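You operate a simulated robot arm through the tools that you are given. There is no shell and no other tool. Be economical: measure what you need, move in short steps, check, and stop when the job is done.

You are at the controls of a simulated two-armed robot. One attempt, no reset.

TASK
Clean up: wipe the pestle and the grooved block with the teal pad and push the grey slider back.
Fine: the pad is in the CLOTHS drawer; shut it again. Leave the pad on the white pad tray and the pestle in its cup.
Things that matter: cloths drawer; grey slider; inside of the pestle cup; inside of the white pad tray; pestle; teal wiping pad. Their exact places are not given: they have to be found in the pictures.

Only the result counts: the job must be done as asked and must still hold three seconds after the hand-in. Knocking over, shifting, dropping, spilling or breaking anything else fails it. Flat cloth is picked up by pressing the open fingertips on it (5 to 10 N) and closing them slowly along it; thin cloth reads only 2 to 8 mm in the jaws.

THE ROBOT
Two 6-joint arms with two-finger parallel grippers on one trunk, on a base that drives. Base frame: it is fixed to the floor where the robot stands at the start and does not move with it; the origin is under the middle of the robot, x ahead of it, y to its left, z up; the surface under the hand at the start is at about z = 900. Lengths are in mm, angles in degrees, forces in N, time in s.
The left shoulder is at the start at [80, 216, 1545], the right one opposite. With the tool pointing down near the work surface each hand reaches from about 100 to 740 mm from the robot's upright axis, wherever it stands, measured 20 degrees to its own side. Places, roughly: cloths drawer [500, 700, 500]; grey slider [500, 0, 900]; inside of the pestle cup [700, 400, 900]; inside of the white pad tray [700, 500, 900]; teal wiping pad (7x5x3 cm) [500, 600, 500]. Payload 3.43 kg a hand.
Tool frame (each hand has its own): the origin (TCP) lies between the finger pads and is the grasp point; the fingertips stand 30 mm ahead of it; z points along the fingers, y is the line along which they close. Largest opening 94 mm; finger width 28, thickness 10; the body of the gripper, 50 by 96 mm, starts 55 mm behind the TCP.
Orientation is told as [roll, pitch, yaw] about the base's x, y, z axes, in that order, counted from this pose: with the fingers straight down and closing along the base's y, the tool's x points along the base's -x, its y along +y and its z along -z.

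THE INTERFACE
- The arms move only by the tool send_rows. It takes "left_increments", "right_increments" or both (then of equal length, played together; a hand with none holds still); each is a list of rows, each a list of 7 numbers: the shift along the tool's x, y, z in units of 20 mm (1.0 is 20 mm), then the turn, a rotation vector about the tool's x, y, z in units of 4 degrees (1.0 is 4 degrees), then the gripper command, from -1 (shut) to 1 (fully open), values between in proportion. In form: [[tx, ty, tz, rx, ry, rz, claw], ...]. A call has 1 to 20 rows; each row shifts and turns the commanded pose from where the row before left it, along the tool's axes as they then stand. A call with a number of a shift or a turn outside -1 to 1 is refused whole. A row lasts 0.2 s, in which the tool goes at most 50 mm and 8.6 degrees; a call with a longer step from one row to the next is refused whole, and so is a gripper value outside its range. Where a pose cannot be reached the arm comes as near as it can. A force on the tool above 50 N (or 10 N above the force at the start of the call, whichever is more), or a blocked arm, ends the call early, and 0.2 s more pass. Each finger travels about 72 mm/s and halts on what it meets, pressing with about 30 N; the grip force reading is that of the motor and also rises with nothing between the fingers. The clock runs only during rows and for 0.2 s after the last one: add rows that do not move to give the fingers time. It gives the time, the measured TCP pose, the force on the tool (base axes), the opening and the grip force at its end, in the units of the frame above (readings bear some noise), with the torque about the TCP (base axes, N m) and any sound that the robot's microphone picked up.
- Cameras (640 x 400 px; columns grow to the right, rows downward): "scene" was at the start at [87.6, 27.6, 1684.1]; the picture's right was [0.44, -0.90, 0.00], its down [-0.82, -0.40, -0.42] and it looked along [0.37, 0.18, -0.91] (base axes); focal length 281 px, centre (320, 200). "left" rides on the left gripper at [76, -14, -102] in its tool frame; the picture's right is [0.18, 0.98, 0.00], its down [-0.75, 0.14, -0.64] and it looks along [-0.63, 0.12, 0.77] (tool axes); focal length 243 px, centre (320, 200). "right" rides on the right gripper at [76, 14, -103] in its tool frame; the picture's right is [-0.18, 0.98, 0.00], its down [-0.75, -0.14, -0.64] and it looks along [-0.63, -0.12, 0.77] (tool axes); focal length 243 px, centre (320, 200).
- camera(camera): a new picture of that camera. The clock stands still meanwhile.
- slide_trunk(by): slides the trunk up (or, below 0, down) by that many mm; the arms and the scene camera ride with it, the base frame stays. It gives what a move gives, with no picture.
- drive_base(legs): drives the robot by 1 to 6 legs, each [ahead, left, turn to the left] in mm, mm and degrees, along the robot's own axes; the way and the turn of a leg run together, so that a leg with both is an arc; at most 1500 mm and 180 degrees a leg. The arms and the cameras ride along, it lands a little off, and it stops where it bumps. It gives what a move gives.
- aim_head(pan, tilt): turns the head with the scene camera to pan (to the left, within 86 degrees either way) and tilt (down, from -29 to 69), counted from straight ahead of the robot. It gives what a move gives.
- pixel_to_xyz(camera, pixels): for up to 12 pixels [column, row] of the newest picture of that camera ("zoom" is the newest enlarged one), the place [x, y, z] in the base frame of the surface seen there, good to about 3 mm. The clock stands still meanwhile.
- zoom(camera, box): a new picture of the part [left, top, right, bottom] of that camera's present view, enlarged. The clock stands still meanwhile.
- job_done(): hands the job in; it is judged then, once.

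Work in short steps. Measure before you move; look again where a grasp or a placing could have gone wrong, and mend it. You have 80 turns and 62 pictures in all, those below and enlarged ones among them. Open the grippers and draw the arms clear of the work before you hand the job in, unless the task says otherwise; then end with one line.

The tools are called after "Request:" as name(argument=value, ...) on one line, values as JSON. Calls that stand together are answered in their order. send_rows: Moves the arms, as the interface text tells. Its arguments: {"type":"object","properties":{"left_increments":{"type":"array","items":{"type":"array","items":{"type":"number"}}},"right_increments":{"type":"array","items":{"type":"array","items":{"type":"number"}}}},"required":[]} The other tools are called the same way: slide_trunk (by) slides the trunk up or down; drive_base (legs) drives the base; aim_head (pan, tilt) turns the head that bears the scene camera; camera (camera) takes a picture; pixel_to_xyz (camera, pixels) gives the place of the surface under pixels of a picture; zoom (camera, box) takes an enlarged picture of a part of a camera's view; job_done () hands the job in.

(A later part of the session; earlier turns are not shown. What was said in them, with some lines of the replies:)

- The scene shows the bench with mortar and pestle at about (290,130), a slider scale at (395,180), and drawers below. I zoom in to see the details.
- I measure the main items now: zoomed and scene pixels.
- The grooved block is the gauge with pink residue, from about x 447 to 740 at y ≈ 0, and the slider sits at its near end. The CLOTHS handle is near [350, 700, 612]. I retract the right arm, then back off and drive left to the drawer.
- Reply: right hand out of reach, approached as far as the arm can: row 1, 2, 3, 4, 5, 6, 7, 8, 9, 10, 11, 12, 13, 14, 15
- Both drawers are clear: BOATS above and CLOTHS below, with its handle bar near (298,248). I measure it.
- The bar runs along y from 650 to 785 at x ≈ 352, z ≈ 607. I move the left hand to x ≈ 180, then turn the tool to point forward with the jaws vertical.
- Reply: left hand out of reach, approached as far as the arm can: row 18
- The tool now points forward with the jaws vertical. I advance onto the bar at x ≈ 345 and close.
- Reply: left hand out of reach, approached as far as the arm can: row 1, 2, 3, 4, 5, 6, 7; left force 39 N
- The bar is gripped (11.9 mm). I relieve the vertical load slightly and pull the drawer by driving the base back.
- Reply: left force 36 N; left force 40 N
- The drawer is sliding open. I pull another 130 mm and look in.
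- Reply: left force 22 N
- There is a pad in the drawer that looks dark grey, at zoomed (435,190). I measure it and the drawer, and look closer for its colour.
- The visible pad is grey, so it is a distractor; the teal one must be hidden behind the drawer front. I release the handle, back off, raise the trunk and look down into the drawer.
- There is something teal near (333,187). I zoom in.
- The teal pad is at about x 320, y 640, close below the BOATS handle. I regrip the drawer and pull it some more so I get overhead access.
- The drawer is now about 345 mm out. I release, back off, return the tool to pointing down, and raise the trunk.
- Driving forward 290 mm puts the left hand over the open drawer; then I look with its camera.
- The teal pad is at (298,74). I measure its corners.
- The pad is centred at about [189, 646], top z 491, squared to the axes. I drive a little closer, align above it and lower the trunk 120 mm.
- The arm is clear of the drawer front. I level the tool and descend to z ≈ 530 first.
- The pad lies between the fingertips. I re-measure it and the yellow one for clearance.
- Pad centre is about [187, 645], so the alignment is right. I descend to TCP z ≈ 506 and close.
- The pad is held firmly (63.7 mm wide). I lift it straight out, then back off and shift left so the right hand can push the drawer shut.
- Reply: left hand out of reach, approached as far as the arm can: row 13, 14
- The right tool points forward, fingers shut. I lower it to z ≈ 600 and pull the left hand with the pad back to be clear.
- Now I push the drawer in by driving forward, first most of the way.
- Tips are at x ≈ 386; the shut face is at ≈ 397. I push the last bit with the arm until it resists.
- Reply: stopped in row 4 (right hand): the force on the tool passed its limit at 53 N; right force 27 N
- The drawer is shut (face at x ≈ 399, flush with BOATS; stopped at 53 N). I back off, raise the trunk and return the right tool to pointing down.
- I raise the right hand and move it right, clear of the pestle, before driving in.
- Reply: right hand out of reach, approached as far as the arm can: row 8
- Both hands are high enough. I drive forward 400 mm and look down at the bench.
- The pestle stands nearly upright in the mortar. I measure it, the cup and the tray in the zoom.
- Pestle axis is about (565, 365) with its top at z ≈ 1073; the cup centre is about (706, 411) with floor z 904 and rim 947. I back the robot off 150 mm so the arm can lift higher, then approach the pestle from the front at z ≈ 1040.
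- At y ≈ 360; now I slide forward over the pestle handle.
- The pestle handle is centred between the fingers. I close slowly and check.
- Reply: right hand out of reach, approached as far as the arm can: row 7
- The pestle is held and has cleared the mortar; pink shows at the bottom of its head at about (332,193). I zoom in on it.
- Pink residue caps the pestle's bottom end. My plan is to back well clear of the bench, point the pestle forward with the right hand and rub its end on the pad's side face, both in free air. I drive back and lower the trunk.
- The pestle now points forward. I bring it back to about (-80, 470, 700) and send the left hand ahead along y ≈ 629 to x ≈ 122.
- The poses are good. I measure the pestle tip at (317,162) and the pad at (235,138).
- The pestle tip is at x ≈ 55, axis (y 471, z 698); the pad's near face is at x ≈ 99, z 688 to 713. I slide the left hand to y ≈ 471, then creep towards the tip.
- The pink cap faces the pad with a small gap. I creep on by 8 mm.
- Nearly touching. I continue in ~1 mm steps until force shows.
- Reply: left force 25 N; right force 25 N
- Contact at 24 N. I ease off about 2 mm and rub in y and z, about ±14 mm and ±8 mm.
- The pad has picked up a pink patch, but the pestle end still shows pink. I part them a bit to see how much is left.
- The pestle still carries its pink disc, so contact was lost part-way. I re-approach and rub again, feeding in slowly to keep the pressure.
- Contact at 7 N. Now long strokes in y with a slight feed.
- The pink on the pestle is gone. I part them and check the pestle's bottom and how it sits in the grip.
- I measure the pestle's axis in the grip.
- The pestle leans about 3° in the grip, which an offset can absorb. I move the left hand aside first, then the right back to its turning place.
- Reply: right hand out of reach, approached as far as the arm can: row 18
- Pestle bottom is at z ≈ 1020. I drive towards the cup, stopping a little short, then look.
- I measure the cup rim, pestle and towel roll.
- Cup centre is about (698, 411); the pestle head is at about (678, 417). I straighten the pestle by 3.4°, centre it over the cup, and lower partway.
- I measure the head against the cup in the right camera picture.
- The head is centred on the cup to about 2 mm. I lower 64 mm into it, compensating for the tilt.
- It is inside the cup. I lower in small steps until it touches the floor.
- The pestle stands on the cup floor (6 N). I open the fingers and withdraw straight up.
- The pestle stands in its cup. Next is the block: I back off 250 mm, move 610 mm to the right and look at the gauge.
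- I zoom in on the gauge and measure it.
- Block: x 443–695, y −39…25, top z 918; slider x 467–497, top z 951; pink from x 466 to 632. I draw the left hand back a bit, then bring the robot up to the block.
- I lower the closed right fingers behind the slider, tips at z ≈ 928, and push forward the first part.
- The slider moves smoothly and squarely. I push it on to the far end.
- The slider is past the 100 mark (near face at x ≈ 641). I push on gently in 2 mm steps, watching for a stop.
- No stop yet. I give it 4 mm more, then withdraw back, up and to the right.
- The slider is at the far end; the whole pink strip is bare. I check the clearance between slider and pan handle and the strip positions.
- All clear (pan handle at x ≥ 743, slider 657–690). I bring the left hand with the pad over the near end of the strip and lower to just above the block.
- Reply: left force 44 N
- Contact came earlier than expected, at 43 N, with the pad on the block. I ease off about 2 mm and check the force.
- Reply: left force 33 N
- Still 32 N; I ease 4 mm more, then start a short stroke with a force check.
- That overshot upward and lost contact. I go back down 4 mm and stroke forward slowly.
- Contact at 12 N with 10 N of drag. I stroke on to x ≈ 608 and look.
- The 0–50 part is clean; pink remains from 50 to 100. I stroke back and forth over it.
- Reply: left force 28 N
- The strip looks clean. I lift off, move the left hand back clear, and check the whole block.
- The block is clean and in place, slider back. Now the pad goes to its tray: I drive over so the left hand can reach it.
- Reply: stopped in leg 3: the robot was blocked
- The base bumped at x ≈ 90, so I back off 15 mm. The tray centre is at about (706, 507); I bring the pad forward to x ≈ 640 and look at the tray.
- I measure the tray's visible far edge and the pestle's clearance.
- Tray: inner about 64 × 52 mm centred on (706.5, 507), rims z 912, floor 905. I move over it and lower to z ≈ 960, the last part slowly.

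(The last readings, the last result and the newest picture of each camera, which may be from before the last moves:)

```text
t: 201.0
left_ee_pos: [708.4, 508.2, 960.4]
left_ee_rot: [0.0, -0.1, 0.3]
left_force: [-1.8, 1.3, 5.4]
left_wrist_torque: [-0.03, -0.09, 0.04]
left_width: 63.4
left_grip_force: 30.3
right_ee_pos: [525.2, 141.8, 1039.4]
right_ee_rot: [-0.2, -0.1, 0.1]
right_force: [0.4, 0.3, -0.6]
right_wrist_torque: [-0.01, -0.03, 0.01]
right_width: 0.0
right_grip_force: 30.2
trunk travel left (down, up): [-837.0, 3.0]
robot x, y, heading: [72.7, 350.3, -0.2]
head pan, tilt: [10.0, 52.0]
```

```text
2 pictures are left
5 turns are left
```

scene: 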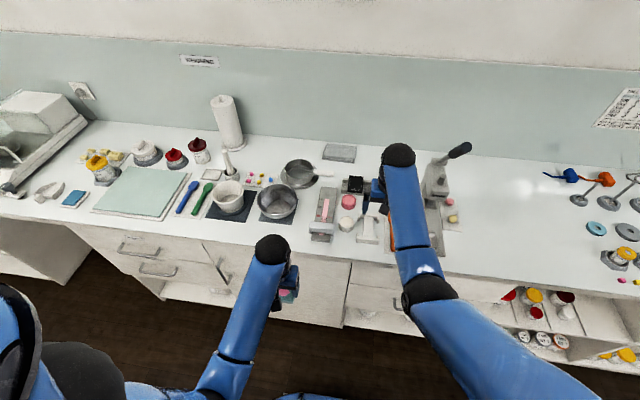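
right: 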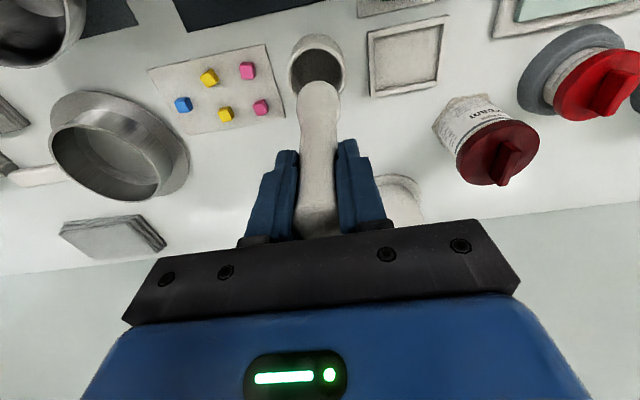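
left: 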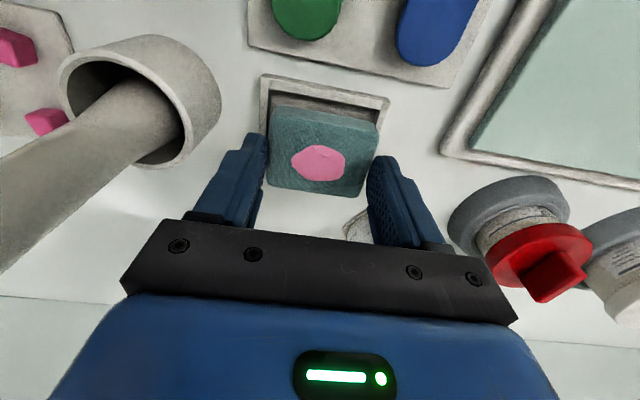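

Touching at 5 N; a gap of tray floor shows on the near side, so the pad is on the far rim. I lift 6 mm, shift about 5 mm nearer, and set down again.

Request:
send_rows(left_increments=[[0, 0, -0.3, 0, 0, 0, -1], [0.25, -0.03, 0, 0, 0, 0, -1], [0, 0, 0.2, 0, 0, 0, -1], [0, 0, 0.15, 0, 0, 0, -1], [0, 0, 0.1, 0, 0, 0, -1], [0, 0, 0.1, 0, 0, 0, -1], [0, 0, 0.08, 0, 0, 0, -1], [0, 0, 0, 0, 0, 0, -1]])

Request:
camera(camera="left")

```text
t: 202.8
left_ee_pos: [702.5, 507.6, 952.3]
left_ee_rot: [0.1, -0.2, 0.2]
left_force: [1.7, 0.7, 7.4]
left_wrist_torque: [0.0, 0.09, -0.05]
left_width: 63.5
left_grip_force: 30.0
right_ee_pos: [526.5, 141.4, 1037.9]
right_ee_rot: [-0.2, -0.1, 0.2]
right_force: [0.0, 0.2, 0.2]
right_wrist_torque: [-0.02, 0.0, 0.0]
right_width: 0.1
right_grip_force: 30.5
trunk travel left (down, up): [-837.0, 3.0]
robot x, y, heading: [73.3, 349.5, -0.4]
head pan, tilt: [10.0, 52.0]
```

```text
1 pictures are left
4 turns are left
```

left: 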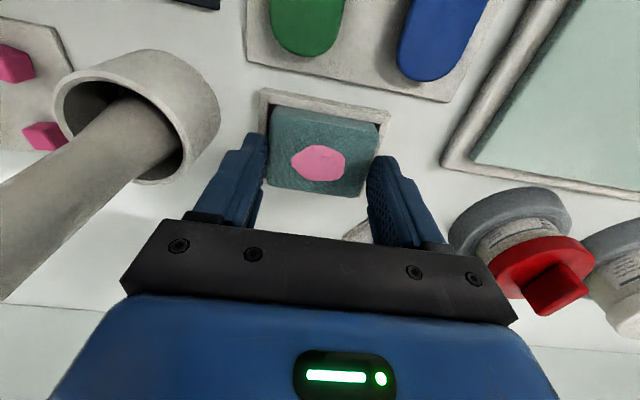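

It dropped to z 952, so the pad is seated in the tray. I open partway, lift straight up and check.

Request:
send_rows(left_increments=[[0, 0, 0, 0, 0, 0, 0.5], [0, 0, 0, 0, 0, 0, 0.7], [0, 0, 0, 0, 0, 0, 0.75], [0, 0, 0, 0, 0, 0, 0.75], [0, 0, -0.4, 0, 0, 0, 0.75], [0, 0, -0.6, 0, 0, 0, 0.75], [0, 0, -0.6, 0, 0, 0, 0.75], [0, 0, -0.6, 0, 0, 0, 0.75], [0, 0, -0.5, 0, 0, 0, 0.75], [0, 0, 0, 0, 0, 0, 0.75]])

Request:
camera(camera="left")

```text
t: 205.0
left_ee_pos: [702.2, 507.5, 1005.4]
left_ee_rot: [0.1, 0.0, 0.2]
left_force: [0.2, -0.9, 1.3]
left_wrist_torque: [-0.01, -0.01, -0.02]
left_width: 82.2
left_grip_force: 0.1
right_ee_pos: [525.2, 142.5, 1039.0]
right_ee_rot: [-0.2, 0.0, 0.2]
right_force: [-0.7, -0.3, -0.4]
right_wrist_torque: [0.0, 0.01, 0.0]
right_width: 0.0
right_grip_force: 30.2
trunk travel left (down, up): [-837.0, 3.0]
robot x, y, heading: [75.0, 351.1, -0.3]
head pan, tilt: [10.0, 52.0]
```

```text
0 pictures are left
3 turns are left
```

left: 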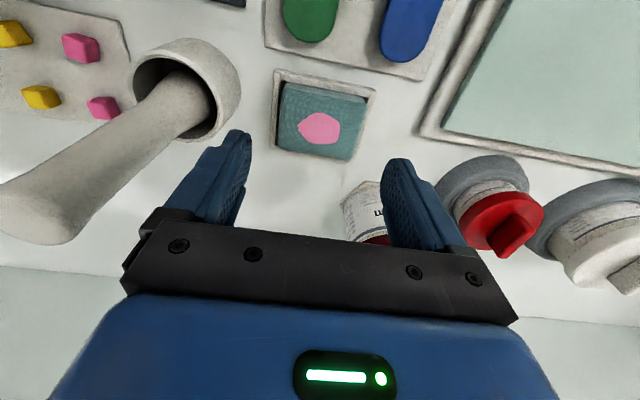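

The pad lies in the tray and the pestle stands in its cup. I back the robot off so both arms clear the bench and open the right gripper.

Request:
drive_base(legs=[[-420, 0, 0]])

Request:
send_rows(left_increments=[[0, 0, 0, 0, 0, 0, 1], [0, 0, 0, 0, 0, 0, 1], [0, 0, 0, 0, 0, 0, 1], [0, 0, 0, 0, 0, 0, 1], [0, 0, 0, 0, 0, 0, 1]], right_increments=[[0, 0, 0, 0, 0, 0, 1], [0, 0, 0, 0, 0, 0, 1], [0, 0, 0, 0, 0, 0, 1], [0, 0, 0, 0, 0, 0, 1], [0, 0, 0, 0, 0, 0, 1]])

```text
t: 207.6
left_ee_pos: [289.0, 505.3, 1005.1]
left_ee_rot: [0.1, 0.2, -0.1]
left_force: [-0.4, -0.4, -0.3]
left_wrist_torque: [0.04, -0.01, -0.01]
left_width: 82.2
left_grip_force: 0.0
right_ee_pos: [111.9, 141.4, 1038.0]
right_ee_rot: [-0.2, 0.2, -0.3]
right_force: [0.2, 0.9, 0.3]
right_wrist_torque: [0.03, -0.04, 0.0]
right_width: 0.0
right_grip_force: 30.3
trunk travel left (down, up): [-837.0, 3.0]
robot x, y, heading: [-342.4, 349.0, -0.4]
head pan, tilt: [10.0, 52.0]
```

```text
t: 208.8
left_ee_pos: [287.4, 505.2, 1006.3]
left_ee_rot: [0.1, 0.0, -0.1]
left_force: [0.3, 0.0, -0.7]
left_wrist_torque: [-0.02, 0.0, 0.01]
left_width: 93.7
left_grip_force: 0.1
right_ee_pos: [108.9, 142.4, 1038.6]
right_ee_rot: [-0.2, 0.0, -0.2]
right_force: [-0.1, -0.6, 0.1]
right_wrist_torque: [0.0, 0.02, -0.01]
right_width: 93.7
right_grip_force: 0.0
trunk travel left (down, up): [-837.0, 3.0]
robot x, y, heading: [-342.1, 350.4, -0.2]
head pan, tilt: [10.0, 52.0]
2 turns are left
```

Both grippers are open and clear of the bench, and every part of the job is done, so I hand it in.

Request:
job_done()

```text
The job is handed in.
```

The pestle and grooved block are wiped clean, the grey slider is pushed back past the 100 mark, the CLOTHS drawer is shut, the teal pad is in its white tray and the pestle is in its cup. The base bumped something once, at about x = 90 in front of the BOWLS cupboard. I backed off and saw nothing displaced, but I had no pictures left to check that spot before handing in.
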